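You operate a simulated robot arm through the tools that you are given. There is no shell and no other tool.

Carry out the task below with a simulated robot arm. There is one attempt and no reset: what you move stays moved.

JOB
Mount the slide on the resin stand: one drop, one slip, then the blue weight on top.
Fine: drop from the stand's dropper arm, aside again after; slip from the blue slip box; leave the weight on to press the bubbles out.

The check looks at the end state, three seconds after you hand in, the way a careful person would. Anything else that was tipped, shoved, dropped, spilled or broken makes it a failure.

ROBOT AND FRAMES
A 7-joint arm with a two-finger parallel gripper, fixed in place. Base frame: the origin is at the foot of the arm, x ahead of it, y to its left, z up; the work surface is at about z = 760. Readings come in mm, degrees, newtons and seconds.
With the tool pointing down near the work surface it reaches from about 100 to 660 mm from the base axis. Its first joint turns from -66.0 to 66.0 degrees. Payload 1.57 kg.
Tool frame: the origin (TCP) lies between the finger pads and is the grasp point; the fingertips stand 30 mm ahead of it; z points along the fingers, y is the line along which they close. Largest opening 80 mm; finger width 17, thickness 12; the body of the gripper, 40 by 82 mm, starts 80 mm behind the TCP.
Orientation is that of the tool frame in the base frame, as a unit quaternion [w, x, y, z]. With the fingers straight down and closing along the base's y, the tool's x points along the base's -x, its y along +y and its z along -z.

CONTROLS
- The arm moves only by the tool move_arm. Its argument "moves" is a list of rows, each an object of numbers (a shift or turn left out is 0, a gripper value left out holds the last): "x", "y", "z": the shift along the tool's x, y, z in mm; "rx", "ry", "rz": the turn, a rotation vector about the tool's x, y, z in rad; "jaw": the gripper command, from -1 (shut) to 1 (fully open), values between in proportion. In form: [{"x": .., "y": .., "z": .., "rx": .., "ry": .., "rz": .., "jaw": ..}, ...]. A call has 1 to 20 rows; each row shifts and turns the commanded pose from where the row before left it, along the tool's axes as they then stand. Rows are played at 5 a second. More than 50 mm and 8.6 degrees between two rows, or a gripper value outside its range, and nothing of the call is played. A pose out of reach is approached as far as the arm can. The call stops where the force on the tool passes 60 N (or 10 N more than at its start, if that is more) or the arm is blocked; 0.2 s more then pass. The fingers move at their own pace (about 72 mm/s each) and stop on an object; they squeeze with about 40 N. The grip force told is the motor's: it shows also when the fingers shut on nothing. Time passes only in rows, and 0.2 s behind the last, so rows that do not move let the fingers close. The reply holds the time, the measured pose of the TCP, the force on the tool along the base axes, the opening and the grip force, in the units named above and with some noise, with the torque about the TCP (base axes, N m) and any sound that the robot's microphone picked up, and new pictures: "pictures" is both (left out), scene, wrist or none.
- Cameras (640 x 400 px; columns grow to the right, rows downward): "scene" is fixed at [67, 443.2, 1425]; the picture's right is [-0.64, -0.77, 0.00], its down [-0.43, 0.36, -0.82] and it looks along [0.63, -0.53, -0.57] (base axes); focal length 316 px, centre (320, 200). "wrist" rides on the gripper at [72, -7, -122] in the tool frame; the picture's right is [0.09, 1.00, 0.00], its down [-0.84, 0.08, -0.54] and it looks along [-0.54, 0.05, 0.84] (tool axes); focal length 238 px, centre (320, 200). There is no depth. A picture from a camera that has moved, and an enlarged one, comes with that camera's place and axes in the base frame and with its lens.
- zoom(camera, box): a new picture of the part [left, top, right, bottom] of that camera's present view, enlarged. The clock stands still meanwhile.
- sign_off(): hands the job in; it is judged then, once.

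Places have to be worked out from the pictures, the camera data and where the tool is seen. Open the gripper and draw the arm clear of the work before you hand the job in, unless the task says otherwise.

The tools are called by a JSON object that holds its "fn" and its "kwargs". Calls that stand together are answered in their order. move_arm: Moves the arm, as the interface text tells. Its arguments: {"type":"object","properties":{"moves":{"type":"array","items":{"type":"object","properties":{"x":{"type":"number"},"y":{"type":"number"},"z":{"type":"number"},"rx":{"type":"number"},"ry":{"type":"number"},"rz":{"type":"number"},"jaw":{"type":"number"}}}},"pictures":{"type":"string","enum":["both","scene","wrist","none"]}},"required":["moves"]} The other tools are called the same way: zoom (camera, box) takes an enlarged picture of a part of a camera's view; sign_off () hands the job in.

At the start:

```text
time: 0.0
tcp_pos: [352.1, 43.1, 1134.6]
ee_rot: [0.0, 0.0, 1.0, 0.0]
ft_force: [0.4, -0.5, 0.0]
torque: [0.0, -0.01, -0.02]
finger_gap: 80.1
finger_force: 0.2
```

scene: 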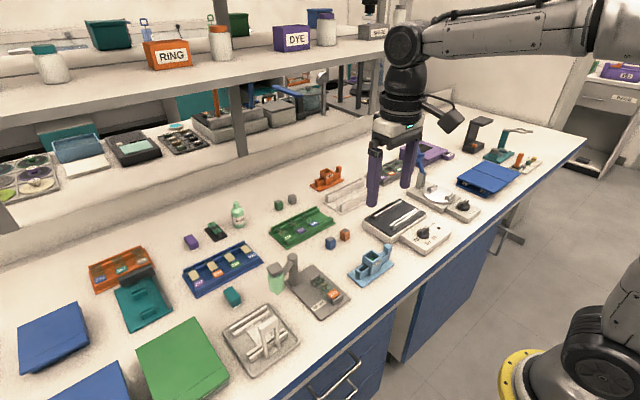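
wrist: 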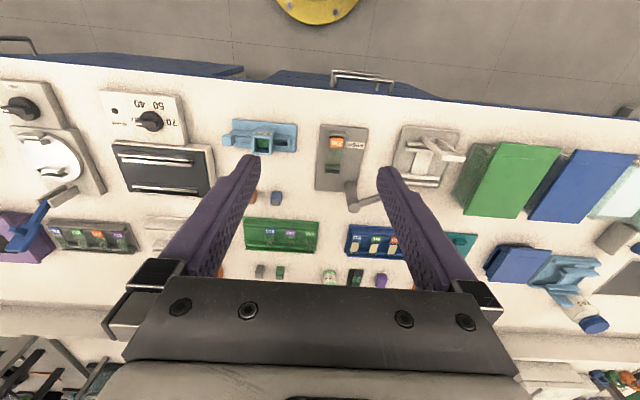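

The scene shows a crowded bench with several stands. I'll enlarge parts of both views first to identify the resin stand, dropper arm, slip box and blue weight.

{"fn": "zoom", "kwargs": {"camera": "scene", "box": [60, 160, 380, 400]}}

{"fn": "zoom", "kwargs": {"camera": "scene", "box": [300, 90, 560, 300]}}

{"fn": "zoom", "kwargs": {"camera": "wrist", "box": [200, 90, 500, 300]}}

{"fn": "zoom", "kwargs": {"camera": "wrist", "box": [0, 60, 220, 280]}}

{"fn": "zoom", "kwargs": {"camera": "wrist", "box": [440, 100, 640, 350]}}

```text
1.67 times, centred on (220, 280) of scene
camera zoom: at [67.0, 443.2, 1425.0], right [-0.64, -0.77, 0.0], down [-0.43, 0.36, -0.82], along [0.63, -0.53, -0.57], focal length 527 px, centre (487, 67)
```

zoom: 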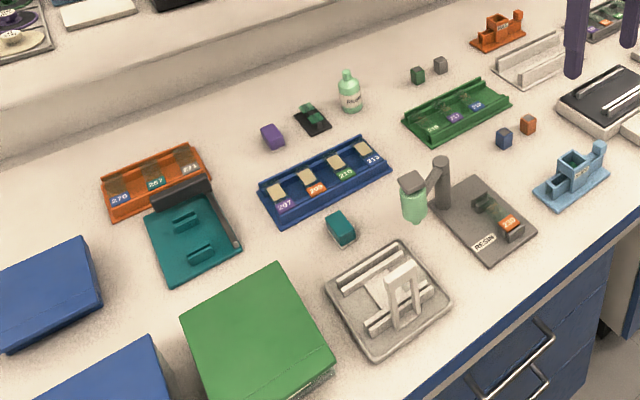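

```text
1.90 times, centred on (430, 195) of scene
camera zoom: at [67.0, 443.2, 1425.0], right [-0.64, -0.77, 0.0], down [-0.43, 0.36, -0.82], along [0.63, -0.53, -0.57], focal length 602 px, centre (110, 210)
```

zoom: 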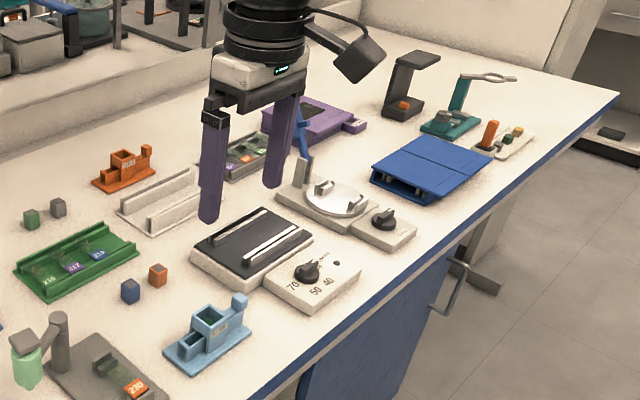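

```text
1.90 times, centred on (350, 195) of wrist
camera zoom: at [281.0, 37.5, 1258.2], right [-0.09, 1.0, 0.0], down [0.84, 0.08, 0.54], along [0.54, 0.05, -0.84], focal length 454 px, centre (263, 210)
```

zoom: 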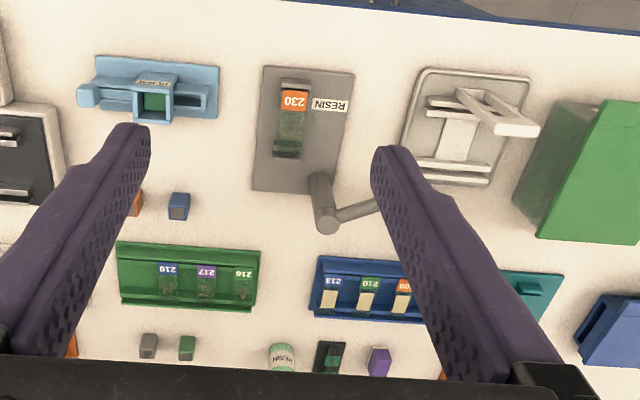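

```text
1.82 times, centred on (110, 170) of wrist
camera zoom: at [281.0, 37.5, 1258.2], right [-0.09, 1.0, 0.0], down [0.84, 0.08, 0.54], along [0.54, 0.05, -0.84], focal length 433 px, centre (702, 254)
```

zoom: 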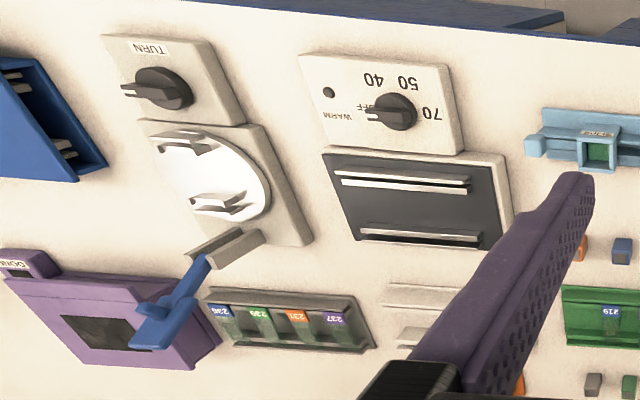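

```text
1.60 times, centred on (540, 225) of wrist
camera zoom: at [281.0, 37.5, 1258.2], right [-0.09, 1.0, 0.0], down [0.84, 0.08, 0.54], along [0.54, 0.05, -0.84], focal length 381 px, centre (-32, 160)
```

zoom: 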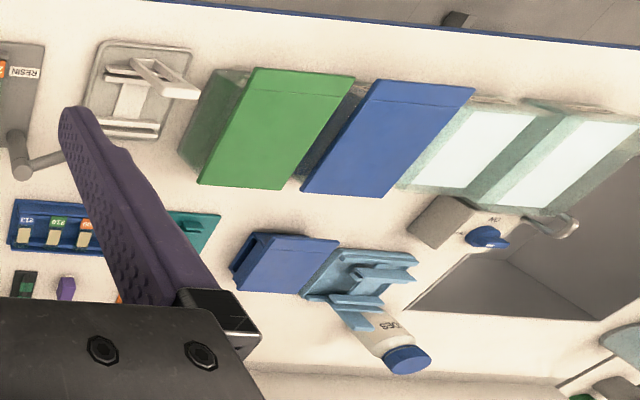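

The resin stand (grey plate, slide 230) sits centre front, with a light-blue box and an orange one that look like slip boxes, and various small cubes. I'll enlarge these further to see mechanisms and labels.

{"fn": "zoom", "kwargs": {"camera": "scene", "box": [255, 240, 360, 325]}}

{"fn": "zoom", "kwargs": {"camera": "scene", "box": [315, 220, 405, 295]}}

{"fn": "zoom", "kwargs": {"camera": "scene", "box": [265, 155, 355, 225]}}

{"fn": "zoom", "kwargs": {"camera": "wrist", "box": [310, 110, 400, 215]}}

{"fn": "zoom", "kwargs": {"camera": "wrist", "box": [220, 105, 320, 215]}}

{"fn": "zoom", "kwargs": {"camera": "scene", "box": [170, 190, 280, 310]}}

```text
4.71 times, centred on (308, 282) of scene
camera zoom: at [67.0, 443.2, 1425.0], right [-0.64, -0.77, 0.0], down [-0.43, 0.36, -0.82], along [0.63, -0.53, -0.57], focal length 1488 px, centre (379, -188)
```

zoom: 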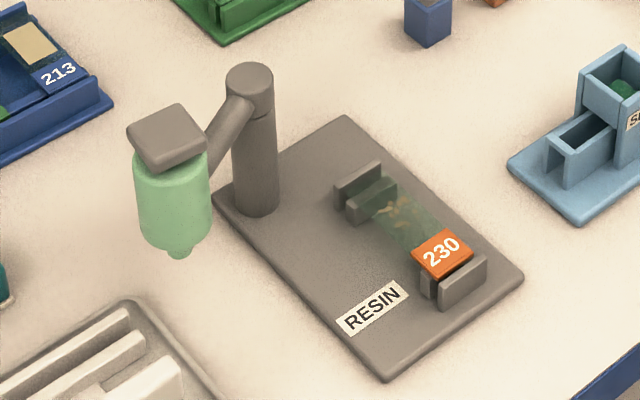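

```text
5.33 times, centred on (360, 258) of scene
camera zoom: at [67.0, 443.2, 1425.0], right [-0.64, -0.77, 0.0], down [-0.43, 0.36, -0.82], along [0.63, -0.53, -0.57], focal length 1687 px, centre (107, -107)
```

zoom: 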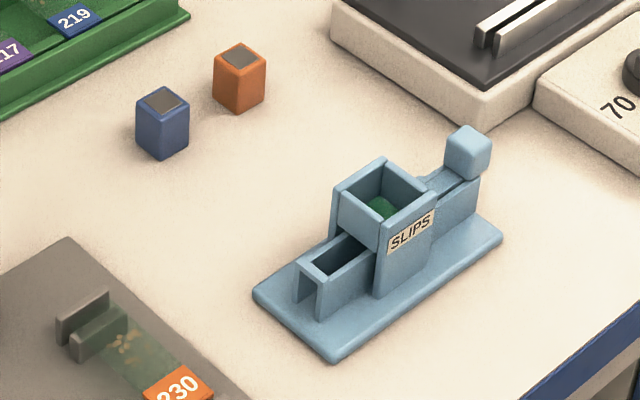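

```text
5.71 times, centred on (310, 190) of scene
camera zoom: at [67.0, 443.2, 1425.0], right [-0.64, -0.77, 0.0], down [-0.43, 0.36, -0.82], along [0.63, -0.53, -0.57], focal length 1807 px, centre (377, 257)
```

zoom: 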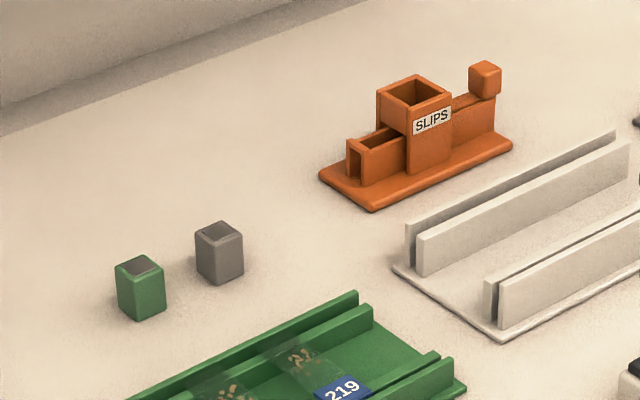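

```text
3.81 times, centred on (355, 162) of wrist
camera zoom: at [281.0, 37.5, 1258.2], right [-0.09, 1.0, 0.0], down [0.84, 0.08, 0.54], along [0.54, 0.05, -0.84], focal length 908 px, centre (187, 343)
```

zoom: 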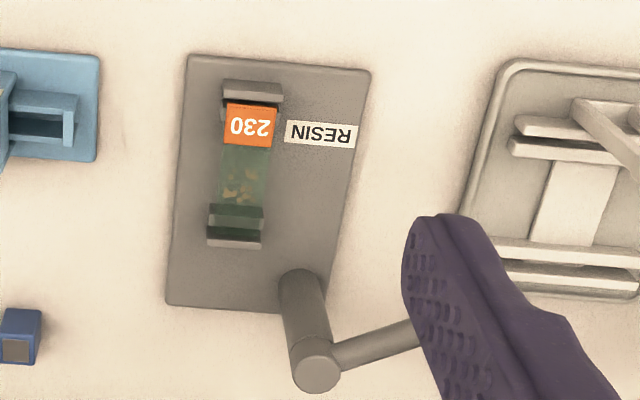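

```text
3.64 times, centred on (270, 160) of wrist
camera zoom: at [281.0, 37.5, 1258.2], right [-0.09, 1.0, 0.0], down [0.84, 0.08, 0.54], along [0.54, 0.05, -0.84], focal length 867 px, centre (502, 346)
```

zoom: 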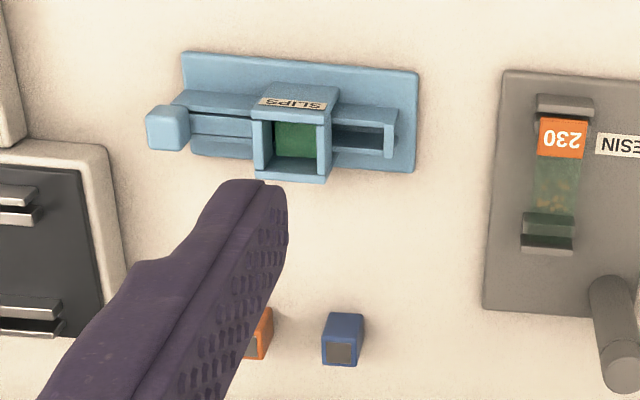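

```text
3.33 times, centred on (225, 250) of scene
camera zoom: at [67.0, 443.2, 1425.0], right [-0.64, -0.77, 0.0], down [-0.43, 0.36, -0.82], along [0.63, -0.53, -0.57], focal length 1054 px, centre (637, 33)
```

zoom: 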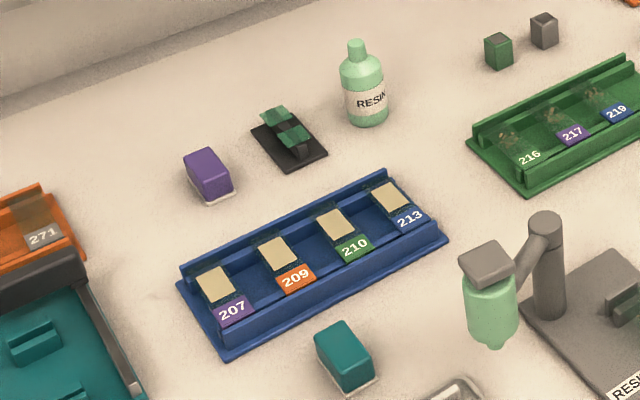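

I judge the slide on the resin stand near (472, 88), the light-blue slip box hopper near (452, -60), and the blue cube near (597, -42). I'll lower the tool to about z = 950 for closer wrist pictures of the stand and its dropper.

{"fn": "move_arm", "kwargs": {"moves": [{"x": 8, "y": 8, "z": 40}, {"x": 8, "y": 8, "z": 40}, {"x": 8, "y": 8, "z": 40}, {"x": 8, "y": 8, "z": 40}, {"x": 0, "y": 8, "z": 25}, {}], "pictures": "both"}}

```text
time: 1.4
tcp_pos: [321.2, 82.6, 950.3]
ee_rot: [-0.001, 0.0, 1.0, 0.0]
ft_force: [-0.1, -0.5, 1.0]
torque: [-0.03, -0.02, 0.02]
finger_gap: 79.8
finger_force: 0.0
camera wrist: at [249.8, 76.8, 1073.1], right [-0.09, 1.0, 0.0], down [0.84, 0.08, 0.54], along [0.54, 0.05, -0.84], focal length 238 px, centre (320, 200)
```

scene: 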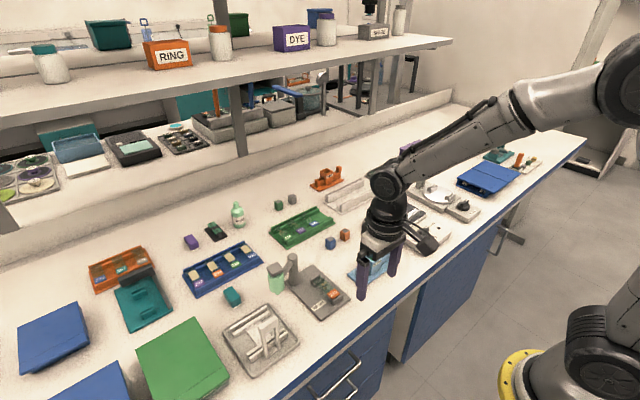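
wrist: 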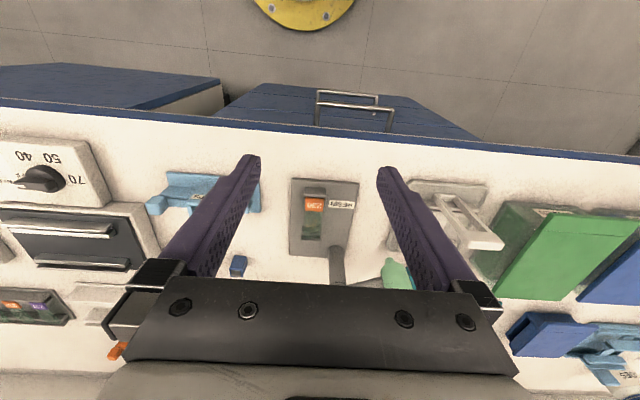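

The wrist view now shows the resin stand between the fingers. I'll enlarge it and look at the dropper in the scene view too.

{"fn": "zoom", "kwargs": {"camera": "wrist", "box": [270, 165, 430, 290]}}

{"fn": "zoom", "kwargs": {"camera": "scene", "box": [255, 240, 355, 330]}}

{"fn": "zoom", "kwargs": {"camera": "scene", "box": [260, 245, 310, 300]}}

```text
3.20 times, centred on (350, 228) of wrist
camera zoom: at [249.8, 76.8, 1073.1], right [-0.09, 1.0, 0.0], down [0.84, 0.08, 0.54], along [0.54, 0.05, -0.84], focal length 763 px, centre (224, 112)
```

zoom: 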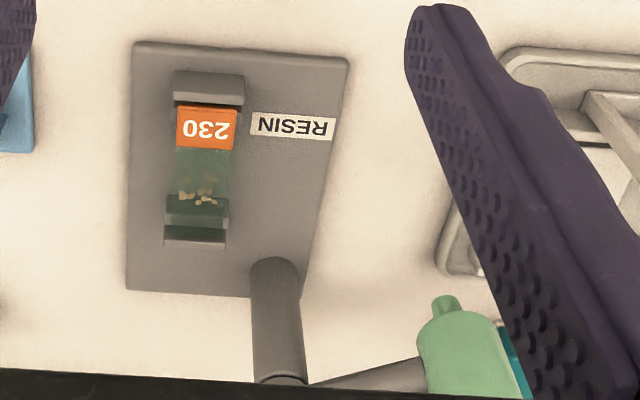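

```text
4.44 times, centred on (305, 285) of scene
camera zoom: at [67.0, 443.2, 1425.0], right [-0.64, -0.77, 0.0], down [-0.43, 0.36, -0.82], along [0.63, -0.53, -0.57], focal length 1406 px, centre (387, -178)
```

zoom: 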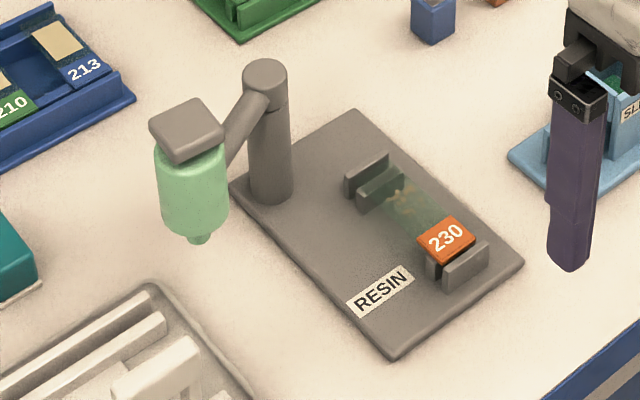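

```text
7.27 times, centred on (285, 272) of scene
camera zoom: at [67.0, 443.2, 1425.0], right [-0.64, -0.77, 0.0], down [-0.43, 0.36, -0.82], along [0.63, -0.53, -0.57], focal length 2300 px, centre (574, -327)
```

zoom: 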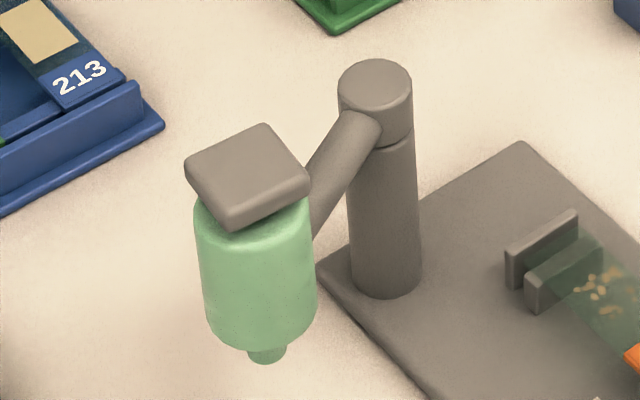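

The dropper bottle hangs from a pivoting arm: post near (549, 130), nozzle tip near (509, 205, z≈818), flat cap top near z≈905; swung about 90° it would come over the slide centre (~474, 87). Next I view the slip box closely, moving sideways at height.

{"fn": "move_arm", "kwargs": {"moves": [{"x": 5, "y": -36, "z": 12}, {"x": 5, "y": -36, "z": 12}, {"x": 5, "y": -36, "z": 13}, {"x": 6, "y": -36, "z": 13}, {}], "pictures": "both"}}

{"fn": "zoom", "kwargs": {"camera": "wrist", "box": [220, 160, 420, 290]}}

```text
time: 2.6
tcp_pos: [299.6, -62.3, 901.5]
ee_rot: [0.0, 0.0, 1.0, 0.0]
ft_force: [-0.5, 0.6, 0.3]
torque: [0.0, 0.03, -0.04]
finger_gap: 79.8
finger_force: 0.1
camera wrist: at [228.1, -68.2, 1023.8], right [-0.09, 1.0, 0.0], down [0.84, 0.08, 0.54], along [0.54, 0.05, -0.84], focal length 238 px, centre (320, 200)
```

scene: 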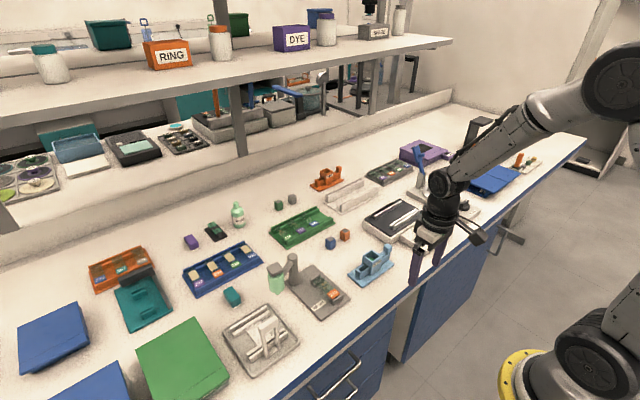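
wrist: 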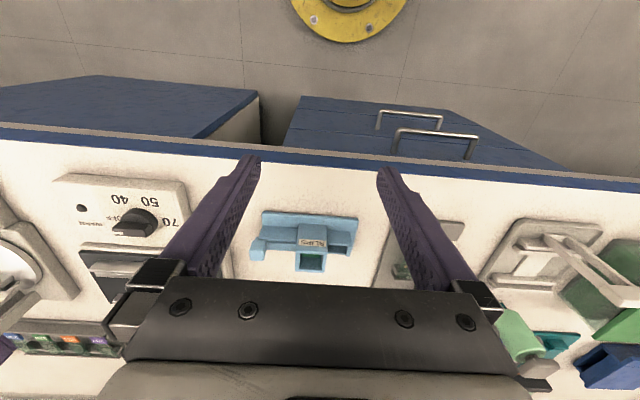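

```text
3.08 times, centred on (320, 225) of wrist
camera zoom: at [228.1, -68.2, 1023.8], right [-0.09, 1.0, 0.0], down [0.84, 0.08, 0.54], along [0.54, 0.05, -0.84], focal length 733 px, centre (320, 123)
```

zoom: 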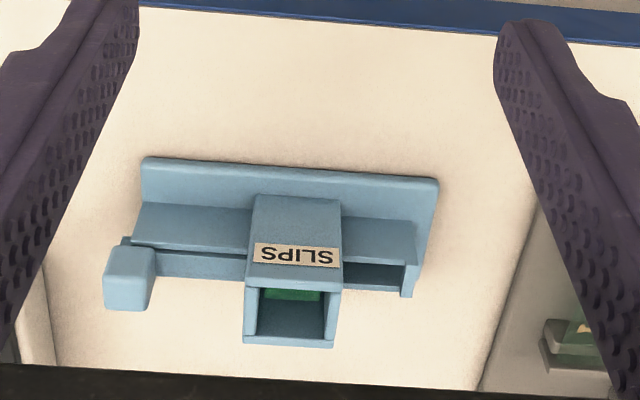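

The slip box lies lengthwise along y with a knob at its -y end and an outlet trough at its +y end. I'll move the camera right above it to see the hopper and the outlet from the top.

{"fn": "move_arm", "kwargs": {"moves": [{"x": -40}, {"x": -45}, {"x": -45}, {"x": -45}, {"x": -40}, {}], "pictures": "both"}}

{"fn": "zoom", "kwargs": {"camera": "wrist", "box": [230, 0, 410, 120]}}

{"fn": "zoom", "kwargs": {"camera": "wrist", "box": [400, 0, 560, 150]}}

```text
time: 4.0
tcp_pos: [516.1, -61.3, 901.6]
ee_rot: [0.001, 0.0, 1.0, 0.0]
ft_force: [-0.2, 0.3, -0.3]
torque: [0.02, -0.03, -0.01]
finger_gap: 79.8
finger_force: 0.0
camera wrist: at [443.5, -65.4, 1023.5], right [-0.09, 1.0, 0.0], down [0.84, 0.08, 0.54], along [0.54, 0.05, -0.84], focal length 238 px, centre (320, 200)
```

scene: 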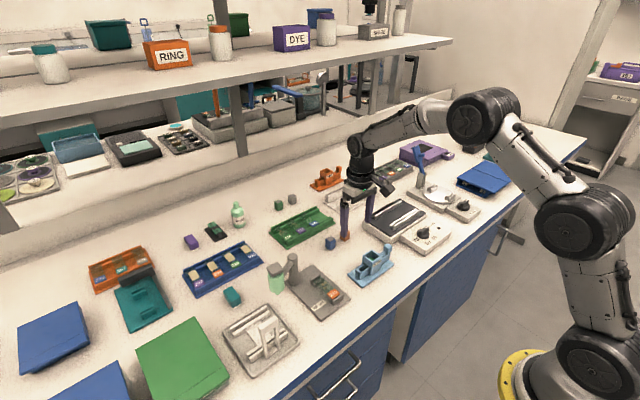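
wrist: 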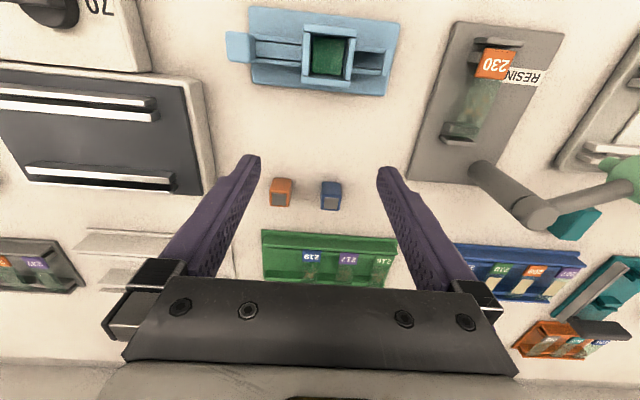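

```text
3.33 times, centred on (320, 60) of wrist
camera zoom: at [443.5, -65.4, 1023.5], right [-0.09, 1.0, 0.0], down [0.84, 0.08, 0.54], along [0.54, 0.05, -0.84], focal length 794 px, centre (320, 667)
```

zoom: 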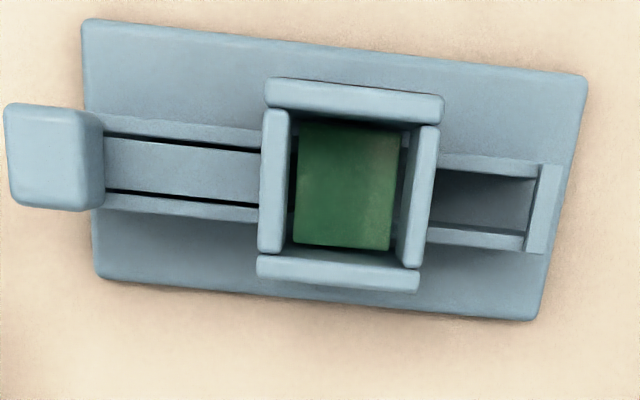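

```text
2.67 times, centred on (480, 75) of wrist
camera zoom: at [443.5, -65.4, 1023.5], right [-0.09, 1.0, 0.0], down [0.84, 0.08, 0.54], along [0.54, 0.05, -0.84], focal length 636 px, centre (-107, 533)
```

zoom: 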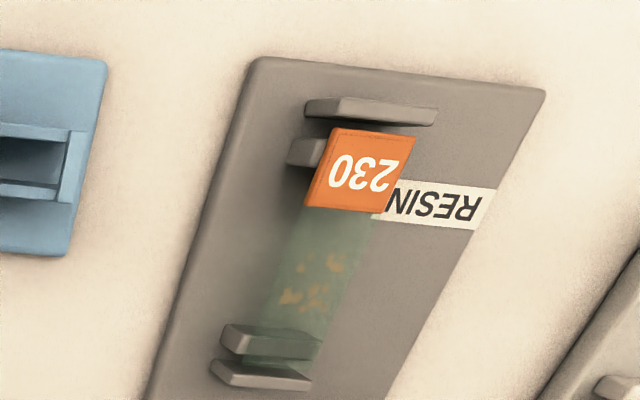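

From above I place the slip box plate at x 420–479, y -127–3, the knob centre near (450, -125, top z≈812), slips about 24 mm square at (450, -59), and an outlet with an end bar near y≈-5. I'll enlarge the outlet, knob and cubes in the scene view to fix heights.

{"fn": "zoom", "kwargs": {"camera": "scene", "box": [340, 240, 400, 290]}}

{"fn": "zoom", "kwargs": {"camera": "wrist", "box": [320, 10, 410, 100]}}

{"fn": "zoom", "kwargs": {"camera": "wrist", "box": [260, 160, 360, 230]}}

{"fn": "zoom", "kwargs": {"camera": "wrist", "box": [420, 10, 560, 150]}}

```text
8.00 times, centred on (370, 265) of scene
camera zoom: at [67.0, 443.2, 1425.0], right [-0.64, -0.77, 0.0], down [-0.43, 0.36, -0.82], along [0.63, -0.53, -0.57], focal length 2530 px, centre (-80, -320)
```

zoom: 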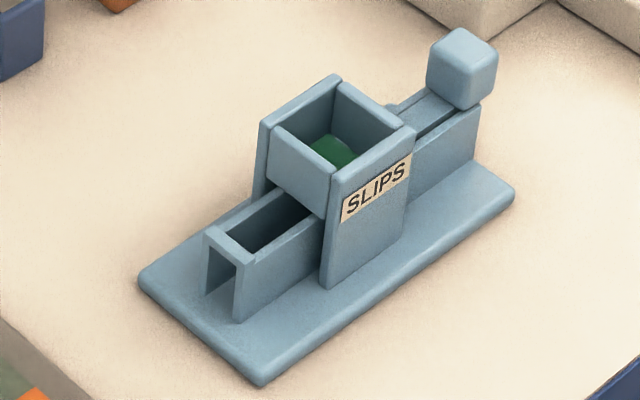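

```text
4.44 times, centred on (365, 55) of wrist
camera zoom: at [443.5, -65.4, 1023.5], right [-0.09, 1.0, 0.0], down [0.84, 0.08, 0.54], along [0.54, 0.05, -0.84], focal length 1059 px, centre (120, 844)
```

zoom: 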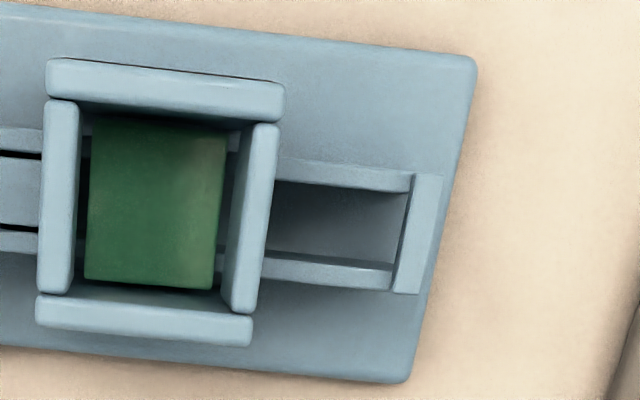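

```text
5.71 times, centred on (310, 195) of wrist
camera zoom: at [443.5, -65.4, 1023.5], right [-0.09, 1.0, 0.0], down [0.84, 0.08, 0.54], along [0.54, 0.05, -0.84], focal length 1362 px, centre (377, 229)
```

zoom: 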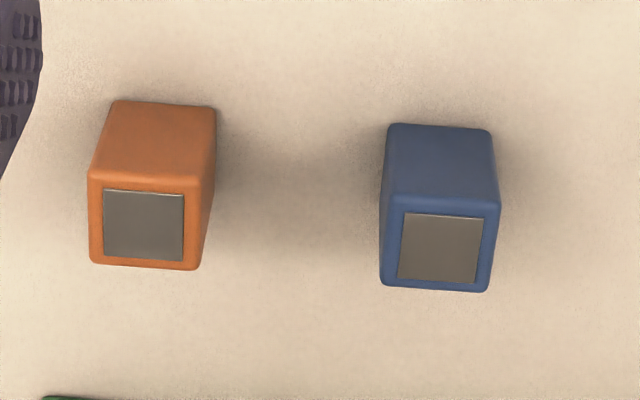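

```text
2.86 times, centred on (490, 80) of wrist
camera zoom: at [443.5, -65.4, 1023.5], right [-0.09, 1.0, 0.0], down [0.84, 0.08, 0.54], along [0.54, 0.05, -0.84], focal length 681 px, centre (-166, 543)
```

zoom: 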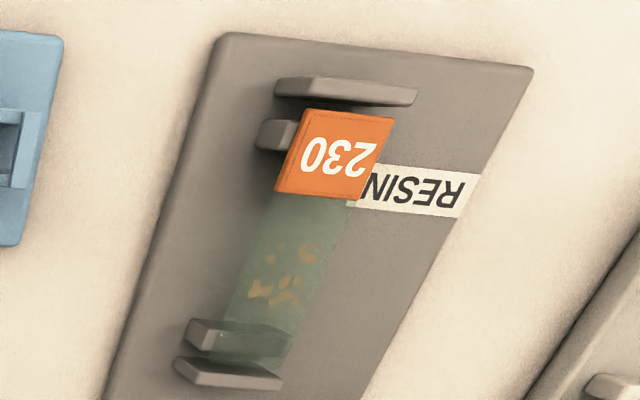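

The rails of the outlet sit near z≈795, about 19 mm wide, so a 24 mm slip overhangs them in x; the blue weight is roughly 22×22×30 mm at (596, -39). Now I rise and move the camera over the dropper bottle for a top view before swinging it.

{"fn": "move_arm", "kwargs": {"moves": [{"z": -40}, {"x": -9, "y": 38, "z": -12}, {"x": -9, "y": 38, "z": -12}, {"x": -9, "y": 38, "z": -12}, {"x": -9, "y": 38, "z": -12}, {"x": -9, "y": 38, "z": -10}, {"x": -9, "y": 38}, {"x": -9, "y": 38}, {}], "pictures": "both"}}

{"fn": "zoom", "kwargs": {"camera": "wrist", "box": [240, 0, 440, 150]}}

{"fn": "zoom", "kwargs": {"camera": "wrist", "box": [100, 0, 300, 150]}}

```text
time: 6.0
tcp_pos: [577.6, 205.6, 999.2]
ee_rot: [0.0, 0.0, 1.0, 0.0]
ft_force: [-0.5, 0.0, 1.0]
torque: [0.02, 0.02, 0.01]
finger_gap: 80.2
finger_force: 0.1
camera wrist: at [505.6, 200.5, 1121.3], right [-0.09, 1.0, 0.0], down [0.84, 0.08, 0.54], along [0.54, 0.05, -0.84], focal length 238 px, centre (320, 200)
```

scene: 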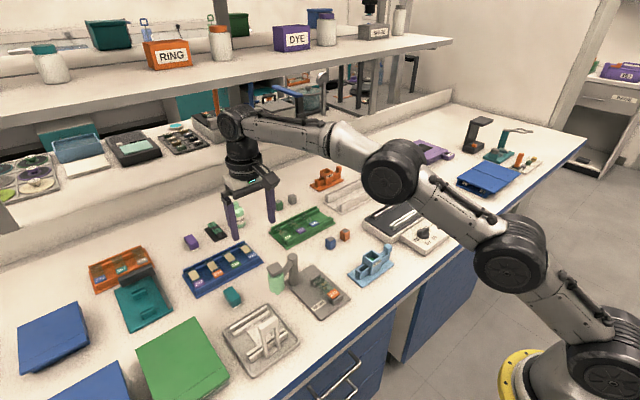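
wrist: 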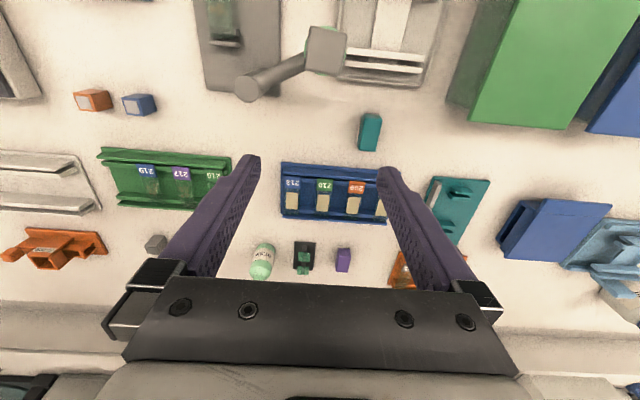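

```text
2.67 times, centred on (340, 75) of wrist
camera zoom: at [505.6, 200.5, 1121.3], right [-0.09, 1.0, 0.0], down [0.84, 0.08, 0.54], along [0.54, 0.05, -0.84], focal length 636 px, centre (267, 533)
```

zoom: 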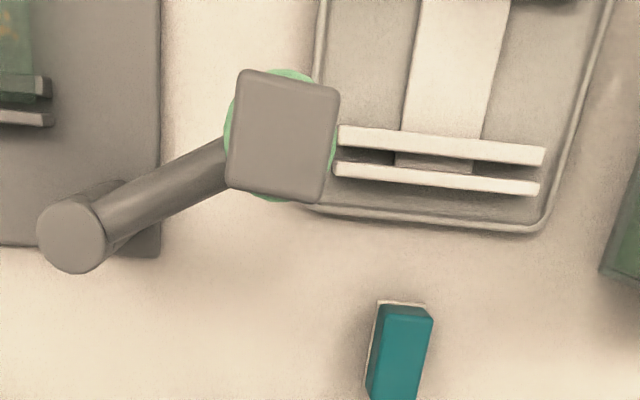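

```text
2.67 times, centred on (200, 75) of wrist
camera zoom: at [505.6, 200.5, 1121.3], right [-0.09, 1.0, 0.0], down [0.84, 0.08, 0.54], along [0.54, 0.05, -0.84], focal length 636 px, centre (640, 533)
```

zoom: 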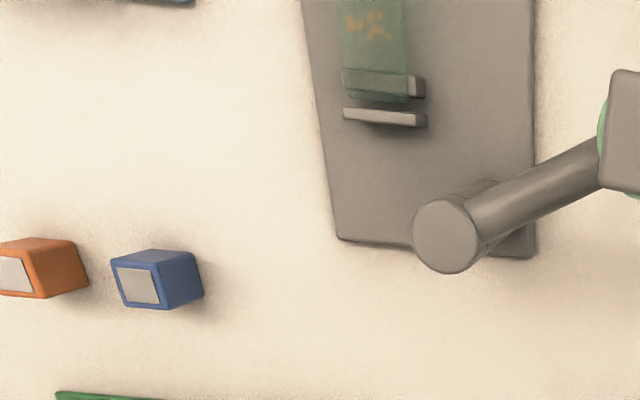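

The top view confirms the cap centre at about (509, 205), the post at (548, 130), arm length ≈ 84.5 mm. I'll shut the fingers, go to (546, 224) on the far side of the bottle and descend to a tip height of about 838 beside it.

{"fn": "move_arm", "kwargs": {"moves": [{"x": 16, "y": 10, "jaw": -1}, {"x": 16, "y": 9, "jaw": -1}, {"jaw": -1}, {"jaw": -1}, {"z": 40, "jaw": -1}, {"z": 40, "jaw": -1}, {"z": 30, "jaw": -1}, {"z": 20, "jaw": -1}, {}], "pictures": "both"}}

{"fn": "zoom", "kwargs": {"camera": "scene", "box": [210, 190, 350, 320]}}

{"fn": "zoom", "kwargs": {"camera": "wrist", "box": [240, 50, 440, 200]}}

```text
time: 8.0
tcp_pos: [547.5, 222.8, 867.6]
ee_rot: [0.0, 0.0, 1.0, 0.0]
ft_force: [-0.4, 0.2, 0.9]
torque: [0.02, 0.04, 0.05]
finger_gap: 0.0
finger_force: 21.3
camera wrist: at [474.9, 217.6, 991.6], right [-0.09, 1.0, 0.0], down [0.84, 0.08, 0.54], along [0.54, 0.05, -0.84], focal length 238 px, centre (320, 200)
```

scene: 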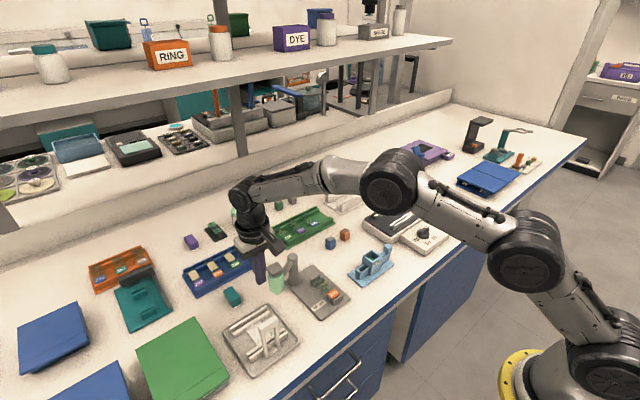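
wrist: 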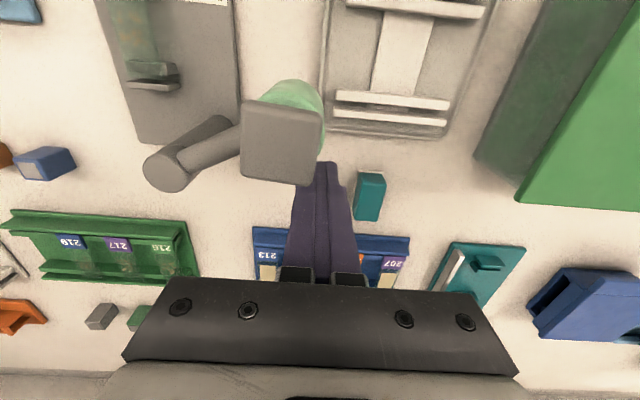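

```text
3.08 times, centred on (280, 255) of scene
camera zoom: at [67.0, 443.2, 1425.0], right [-0.64, -0.77, 0.0], down [-0.43, 0.36, -0.82], along [0.63, -0.53, -0.57], focal length 973 px, centre (443, 31)
```

zoom: 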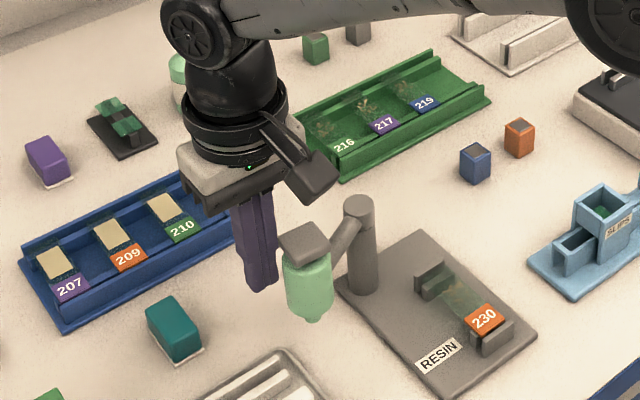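

```text
2.67 times, centred on (340, 125) of wrist
camera zoom: at [474.9, 217.6, 991.6], right [-0.09, 1.0, 0.0], down [0.84, 0.08, 0.54], along [0.54, 0.05, -0.84], focal length 636 px, centre (267, 400)
```

zoom: 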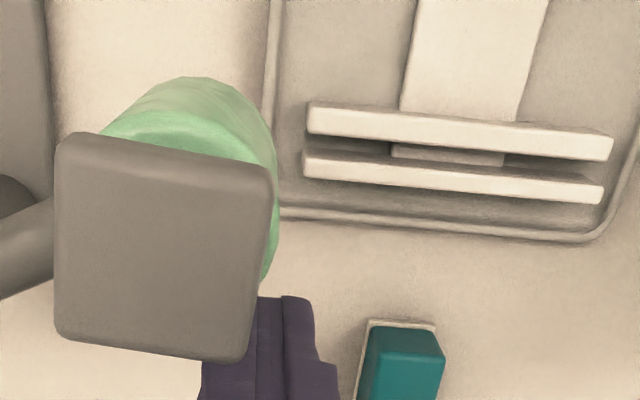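

The closed fingers stand just beyond the bottle with a small gap. I start pushing it along its arc in small steps (about 20° first), watching the force.

{"fn": "move_arm", "kwargs": {"moves": [{"x": 6, "y": -1.5, "jaw": -1}, {"x": 5, "y": -2}, {"x": 7, "y": -1.2}, {"x": 7.6, "y": -2}, {"x": 7.4, "y": -2.6}, {"x": 7.2, "y": -3.2}, {}], "pictures": "both"}}

{"fn": "zoom", "kwargs": {"camera": "scene", "box": [240, 230, 350, 320]}}

```text
time: 9.6
tcp_pos: [506.9, 211.4, 868.7]
ee_rot: [0.0, 0.0, 1.0, 0.001]
ft_force: [0.2, -0.6, 0.0]
torque: [0.0, 0.0, -0.02]
finger_gap: 0.0
finger_force: 20.5
camera wrist: at [434.0, 205.9, 992.2], right [-0.09, 1.0, 0.0], down [0.84, 0.08, 0.54], along [0.54, 0.05, -0.84], focal length 238 px, centre (320, 200)
```

scene: 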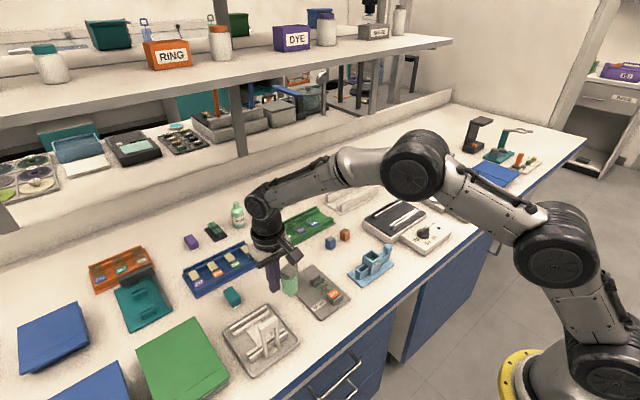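
wrist: 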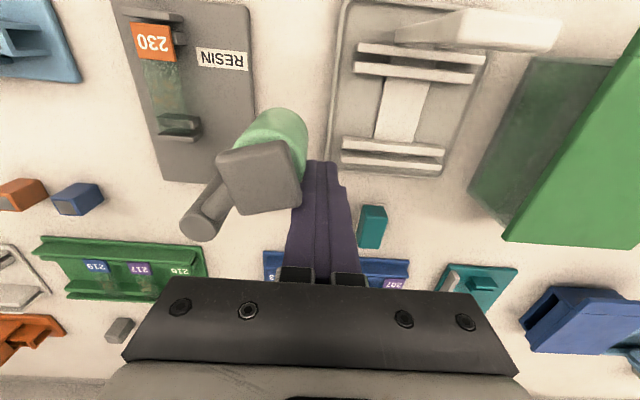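

```text
4.44 times, centred on (295, 275) of scene
camera zoom: at [67.0, 443.2, 1425.0], right [-0.64, -0.77, 0.0], down [-0.43, 0.36, -0.82], along [0.63, -0.53, -0.57], focal length 1406 px, centre (431, -133)
```

zoom: 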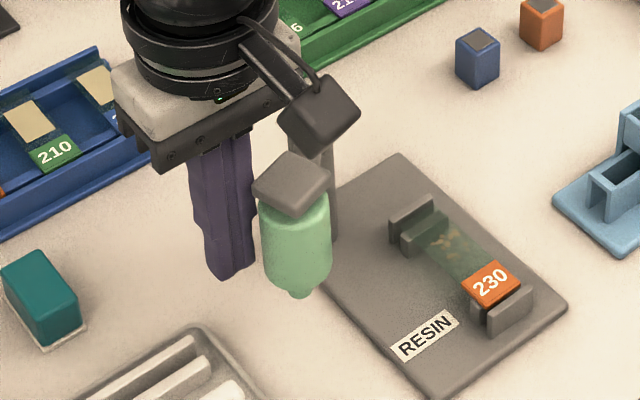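

The bottle swings easily (arm now at about 140°) with negligible force. I continue along the arc to about 200°, then check its position over the slide.

{"fn": "move_arm", "kwargs": {"moves": [{"x": 6.4, "y": -5}, {"x": 6.5, "y": -4.4}, {"x": 6, "y": -5}, {"x": 5.7, "y": -5.4}, {"x": 5.1, "y": -6}, {"x": 4.6, "y": -6.4}, {"x": 4, "y": -6.7}, {"x": 3.4, "y": -7.1}, {"x": 2.7, "y": -7.4}, {"x": 2.1, "y": -7.5}, {"x": 1.5, "y": -7.7}, {"x": 0.8, "y": -7.9}, {}], "pictures": "both"}}

{"fn": "zoom", "kwargs": {"camera": "scene", "box": [260, 230, 370, 320]}}

{"fn": "zoom", "kwargs": {"camera": "wrist", "box": [200, 50, 400, 200]}}

```text
time: 12.4
tcp_pos: [458.0, 133.8, 867.9]
ee_rot: [0.0, 0.0, 1.0, 0.001]
ft_force: [-0.6, 0.3, -0.4]
torque: [-0.03, 0.01, 0.02]
finger_gap: 0.0
finger_force: 21.4
camera wrist: at [385.5, 128.5, 990.8], right [-0.09, 1.0, 0.0], down [0.84, 0.08, 0.54], along [0.54, 0.05, -0.84], focal length 238 px, centre (320, 200)
```

scene: 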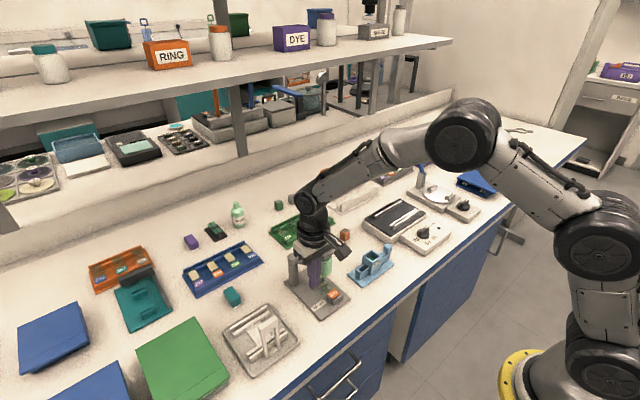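
wrist: 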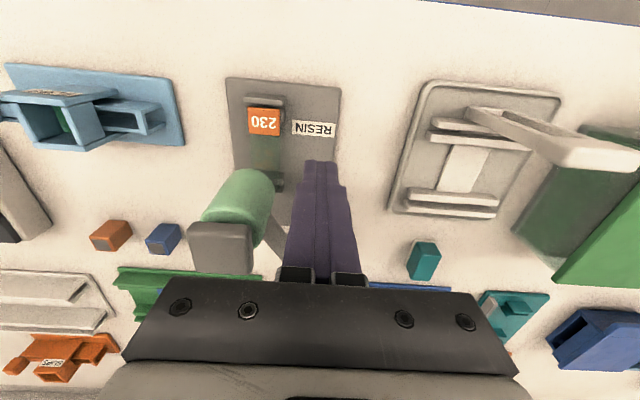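

```text
4.44 times, centred on (315, 275) of scene
camera zoom: at [67.0, 443.2, 1425.0], right [-0.64, -0.77, 0.0], down [-0.43, 0.36, -0.82], along [0.63, -0.53, -0.57], focal length 1406 px, centre (342, -133)
```

zoom: 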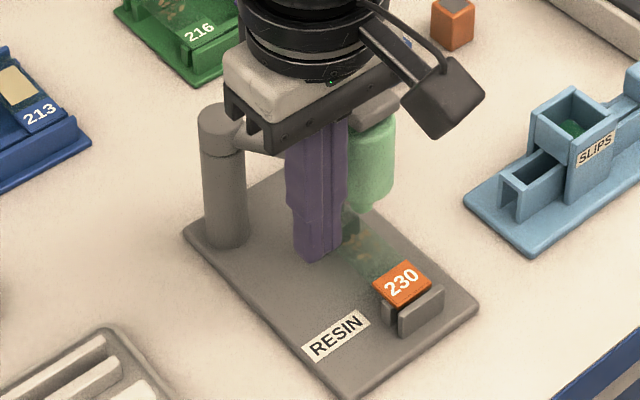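

```text
2.67 times, centred on (300, 125) of wrist
camera zoom: at [385.5, 128.5, 990.8], right [-0.09, 1.0, 0.0], down [0.84, 0.08, 0.54], along [0.54, 0.05, -0.84], focal length 636 px, centre (373, 400)
```

zoom: 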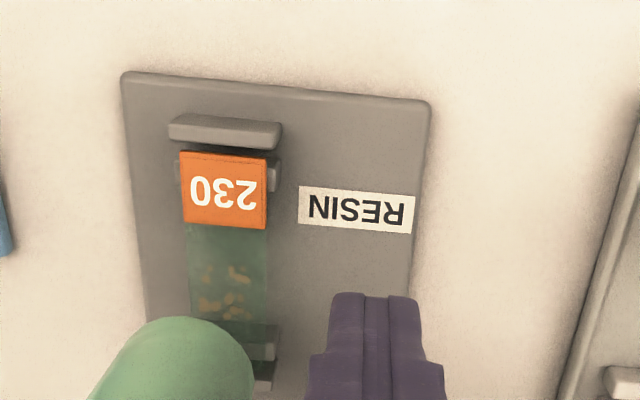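

The arm coasted ahead of the fingers and now rests with the bottle near (472, 88), right over the specimen region (slide x 431–507, y 74–100). I rise clear and take a top view to confirm where the nozzle is and whether it settled.

{"fn": "move_arm", "kwargs": {"moves": [{"y": 5, "z": -20}, {"z": -40}, {"z": -40}, {"z": -32}, {"x": -30, "y": -14}, {"x": -30, "y": -14}, {"x": -30, "y": -12}, {}, {}], "pictures": "both"}}

{"fn": "zoom", "kwargs": {"camera": "wrist", "box": [230, 0, 410, 150]}}

{"fn": "zoom", "kwargs": {"camera": "scene", "box": [270, 230, 370, 320]}}

```text
time: 14.4
tcp_pos: [547.4, 100.2, 1000.6]
ee_rot: [0.0, 0.0, 1.0, -0.001]
ft_force: [0.2, -0.7, 0.2]
torque: [0.0, -0.01, 0.0]
finger_gap: 0.2
finger_force: 21.1
camera wrist: at [476.0, 95.2, 1123.0], right [-0.09, 1.0, 0.0], down [0.84, 0.08, 0.54], along [0.54, 0.05, -0.84], focal length 238 px, centre (320, 200)
```

scene: 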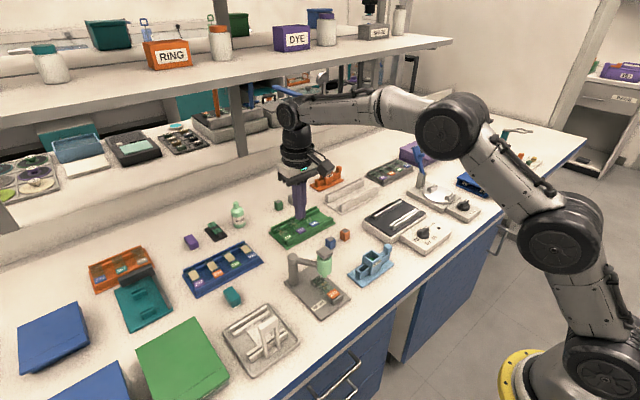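
wrist: 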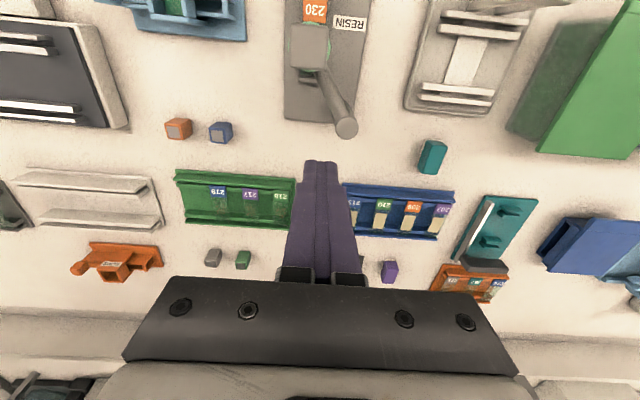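

```text
2.67 times, centred on (320, 75) of wrist
camera zoom: at [476.0, 95.2, 1123.0], right [-0.09, 1.0, 0.0], down [0.84, 0.08, 0.54], along [0.54, 0.05, -0.84], focal length 636 px, centre (320, 533)
```

zoom: 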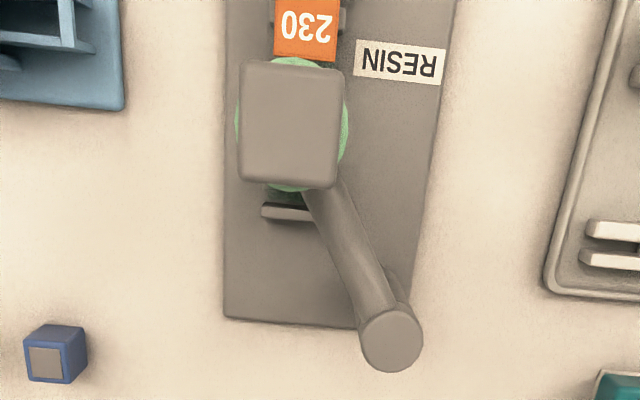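

```text
4.44 times, centred on (320, 275) of scene
camera zoom: at [67.0, 443.2, 1425.0], right [-0.64, -0.77, 0.0], down [-0.43, 0.36, -0.82], along [0.63, -0.53, -0.57], focal length 1406 px, centre (320, -133)
```

zoom: 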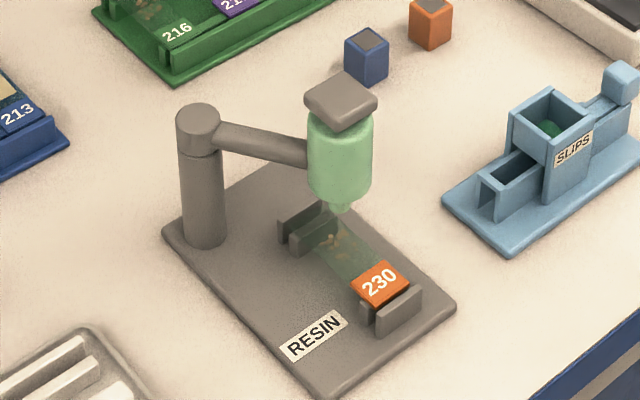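

The nozzle axis is at about (477, 87), centred on the specimen, and the arm is at rest. I'll move the closed fingertips above the cap centre and come down to just above it (tip ≈ 910).

{"fn": "move_arm", "kwargs": {"moves": [{"x": 35, "y": -7}, {"x": 35, "y": -6.5}, {}, {"z": 20}, {"z": 20}, {"z": 15}, {}], "pictures": "both"}}

{"fn": "zoom", "kwargs": {"camera": "scene", "box": [270, 210, 370, 320]}}

{"fn": "zoom", "kwargs": {"camera": "wrist", "box": [220, 80, 420, 280]}}

```text
time: 16.0
tcp_pos: [477.3, 85.3, 944.7]
ee_rot: [0.0, -0.001, 1.0, 0.0]
ft_force: [0.1, 0.0, 0.7]
torque: [-0.05, 0.01, -0.02]
finger_gap: 0.0
finger_force: 21.6
camera wrist: at [405.4, 81.4, 1067.4], right [-0.09, 1.0, 0.0], down [0.84, 0.08, 0.54], along [0.54, 0.05, -0.84], focal length 238 px, centre (320, 200)
```

scene: 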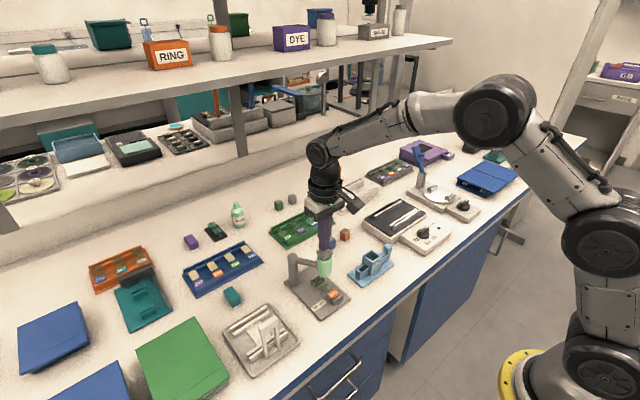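
wrist: 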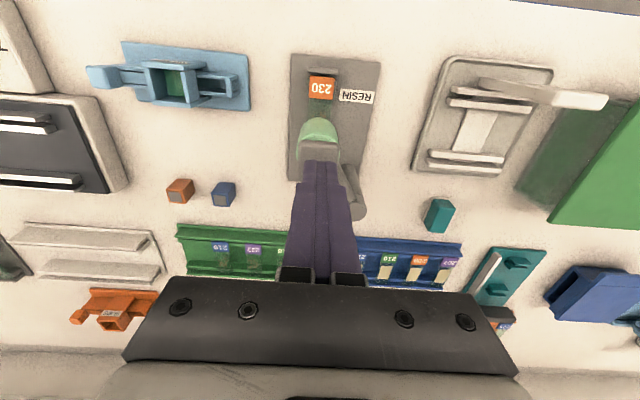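

```text
3.64 times, centred on (320, 265) of scene
camera zoom: at [67.0, 443.2, 1425.0], right [-0.64, -0.77, 0.0], down [-0.43, 0.36, -0.82], along [0.63, -0.53, -0.57], focal length 1150 px, centre (320, -36)
```

zoom: 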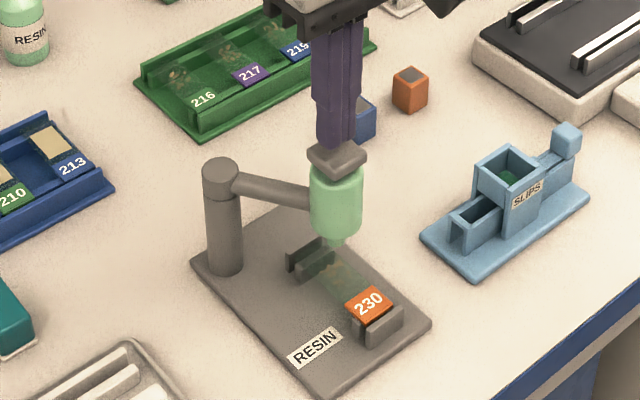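

```text
2.00 times, centred on (320, 180) of wrist
camera zoom: at [405.4, 81.4, 1067.4], right [-0.09, 1.0, 0.0], down [0.84, 0.08, 0.54], along [0.54, 0.05, -0.84], focal length 477 px, centre (320, 240)
```

zoom: 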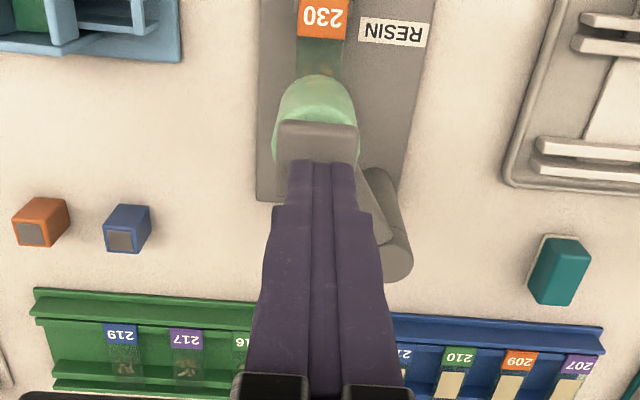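

The fingertips stand centred over the cap about 10 mm above it. I descend to about contact level in small steps and watch for force or sound.

{"fn": "move_arm", "kwargs": {"moves": [{"z": 4}, {"z": 3}, {"z": 1.5}, {"z": 1}, {}], "pictures": "none"}}

```text
time: 17.2
tcp_pos: [477.4, 86.1, 935.6]
ee_rot: [0.0, 0.0, 1.0, 0.0]
ft_force: [-0.5, -0.1, 0.0]
torque: [0.01, 0.02, 0.0]
finger_gap: 0.2
finger_force: 21.9
```

No contact force yet with the tip near 905. I go on down 1 mm at a time.

{"fn": "move_arm", "kwargs": {"moves": [{"z": 1}, {"z": 1}, {}], "pictures": "none"}}

```text
time: 18.0
tcp_pos: [476.8, 87.0, 934.5]
ee_rot: [0.001, 0.0, 1.0, -0.001]
ft_force: [-0.1, 0.4, 1.3]
torque: [0.05, 0.0, 0.0]
finger_gap: 0.0
finger_force: 21.0
```

A hint of contact (1.3 N). I continue pressing by single millimetres.

{"fn": "move_arm", "kwargs": {"moves": [{"z": 1}, {}], "pictures": "none"}}

```text
time: 18.6
tcp_pos: [477.8, 85.8, 934.1]
ee_rot: [0.0, 0.0, 1.0, 0.0]
ft_force: [0.5, -0.3, 1.0]
torque: [0.03, -0.04, -0.02]
finger_gap: 0.0
finger_force: 21.4
```

The reading is still near 1 N at about z = 934. Another small step down.

{"fn": "move_arm", "kwargs": {"moves": [{"z": 1}, {}], "pictures": "none"}}

```text
time: 19.2
tcp_pos: [477.5, 86.0, 931.8]
ee_rot: [0.0, -0.001, 1.0, 0.0]
ft_force: [1.0, 0.4, 2.3]
torque: [0.03, -0.01, -0.02]
finger_gap: 0.1
finger_force: 21.4
```

Force is growing (2.3 N), so the cap is being pressed like a spring. One more millimetre.

{"fn": "move_arm", "kwargs": {"moves": [{"z": 1}, {}], "pictures": "scene"}}

{"fn": "zoom", "kwargs": {"camera": "scene", "box": [290, 240, 360, 310]}}

```text
time: 19.8
tcp_pos: [477.0, 86.0, 930.5]
ee_rot: [-0.001, 0.0, 1.0, 0.0]
ft_force: [-0.7, -0.5, 1.2]
torque: [0.0, 0.04, -0.05]
finger_gap: 0.0
finger_force: 21.9
```

scene: 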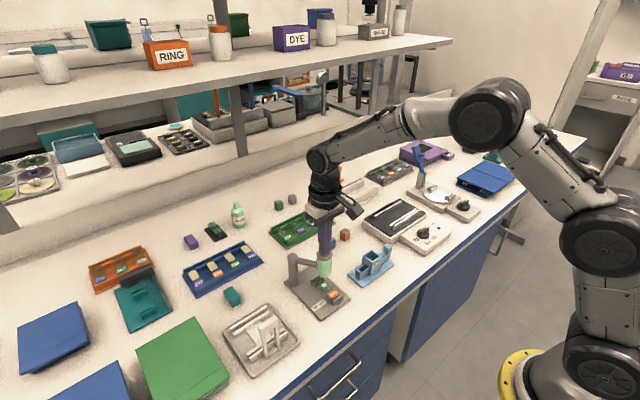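

```text
5.71 times, centred on (325, 275) of scene
camera zoom: at [67.0, 443.2, 1425.0], right [-0.64, -0.77, 0.0], down [-0.43, 0.36, -0.82], along [0.63, -0.53, -0.57], focal length 1807 px, centre (291, -229)
```

zoom: 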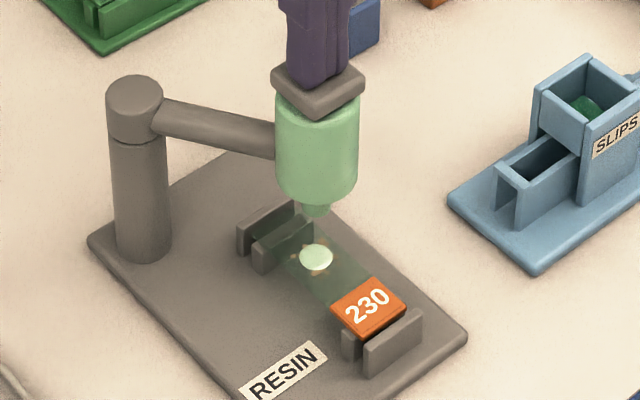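

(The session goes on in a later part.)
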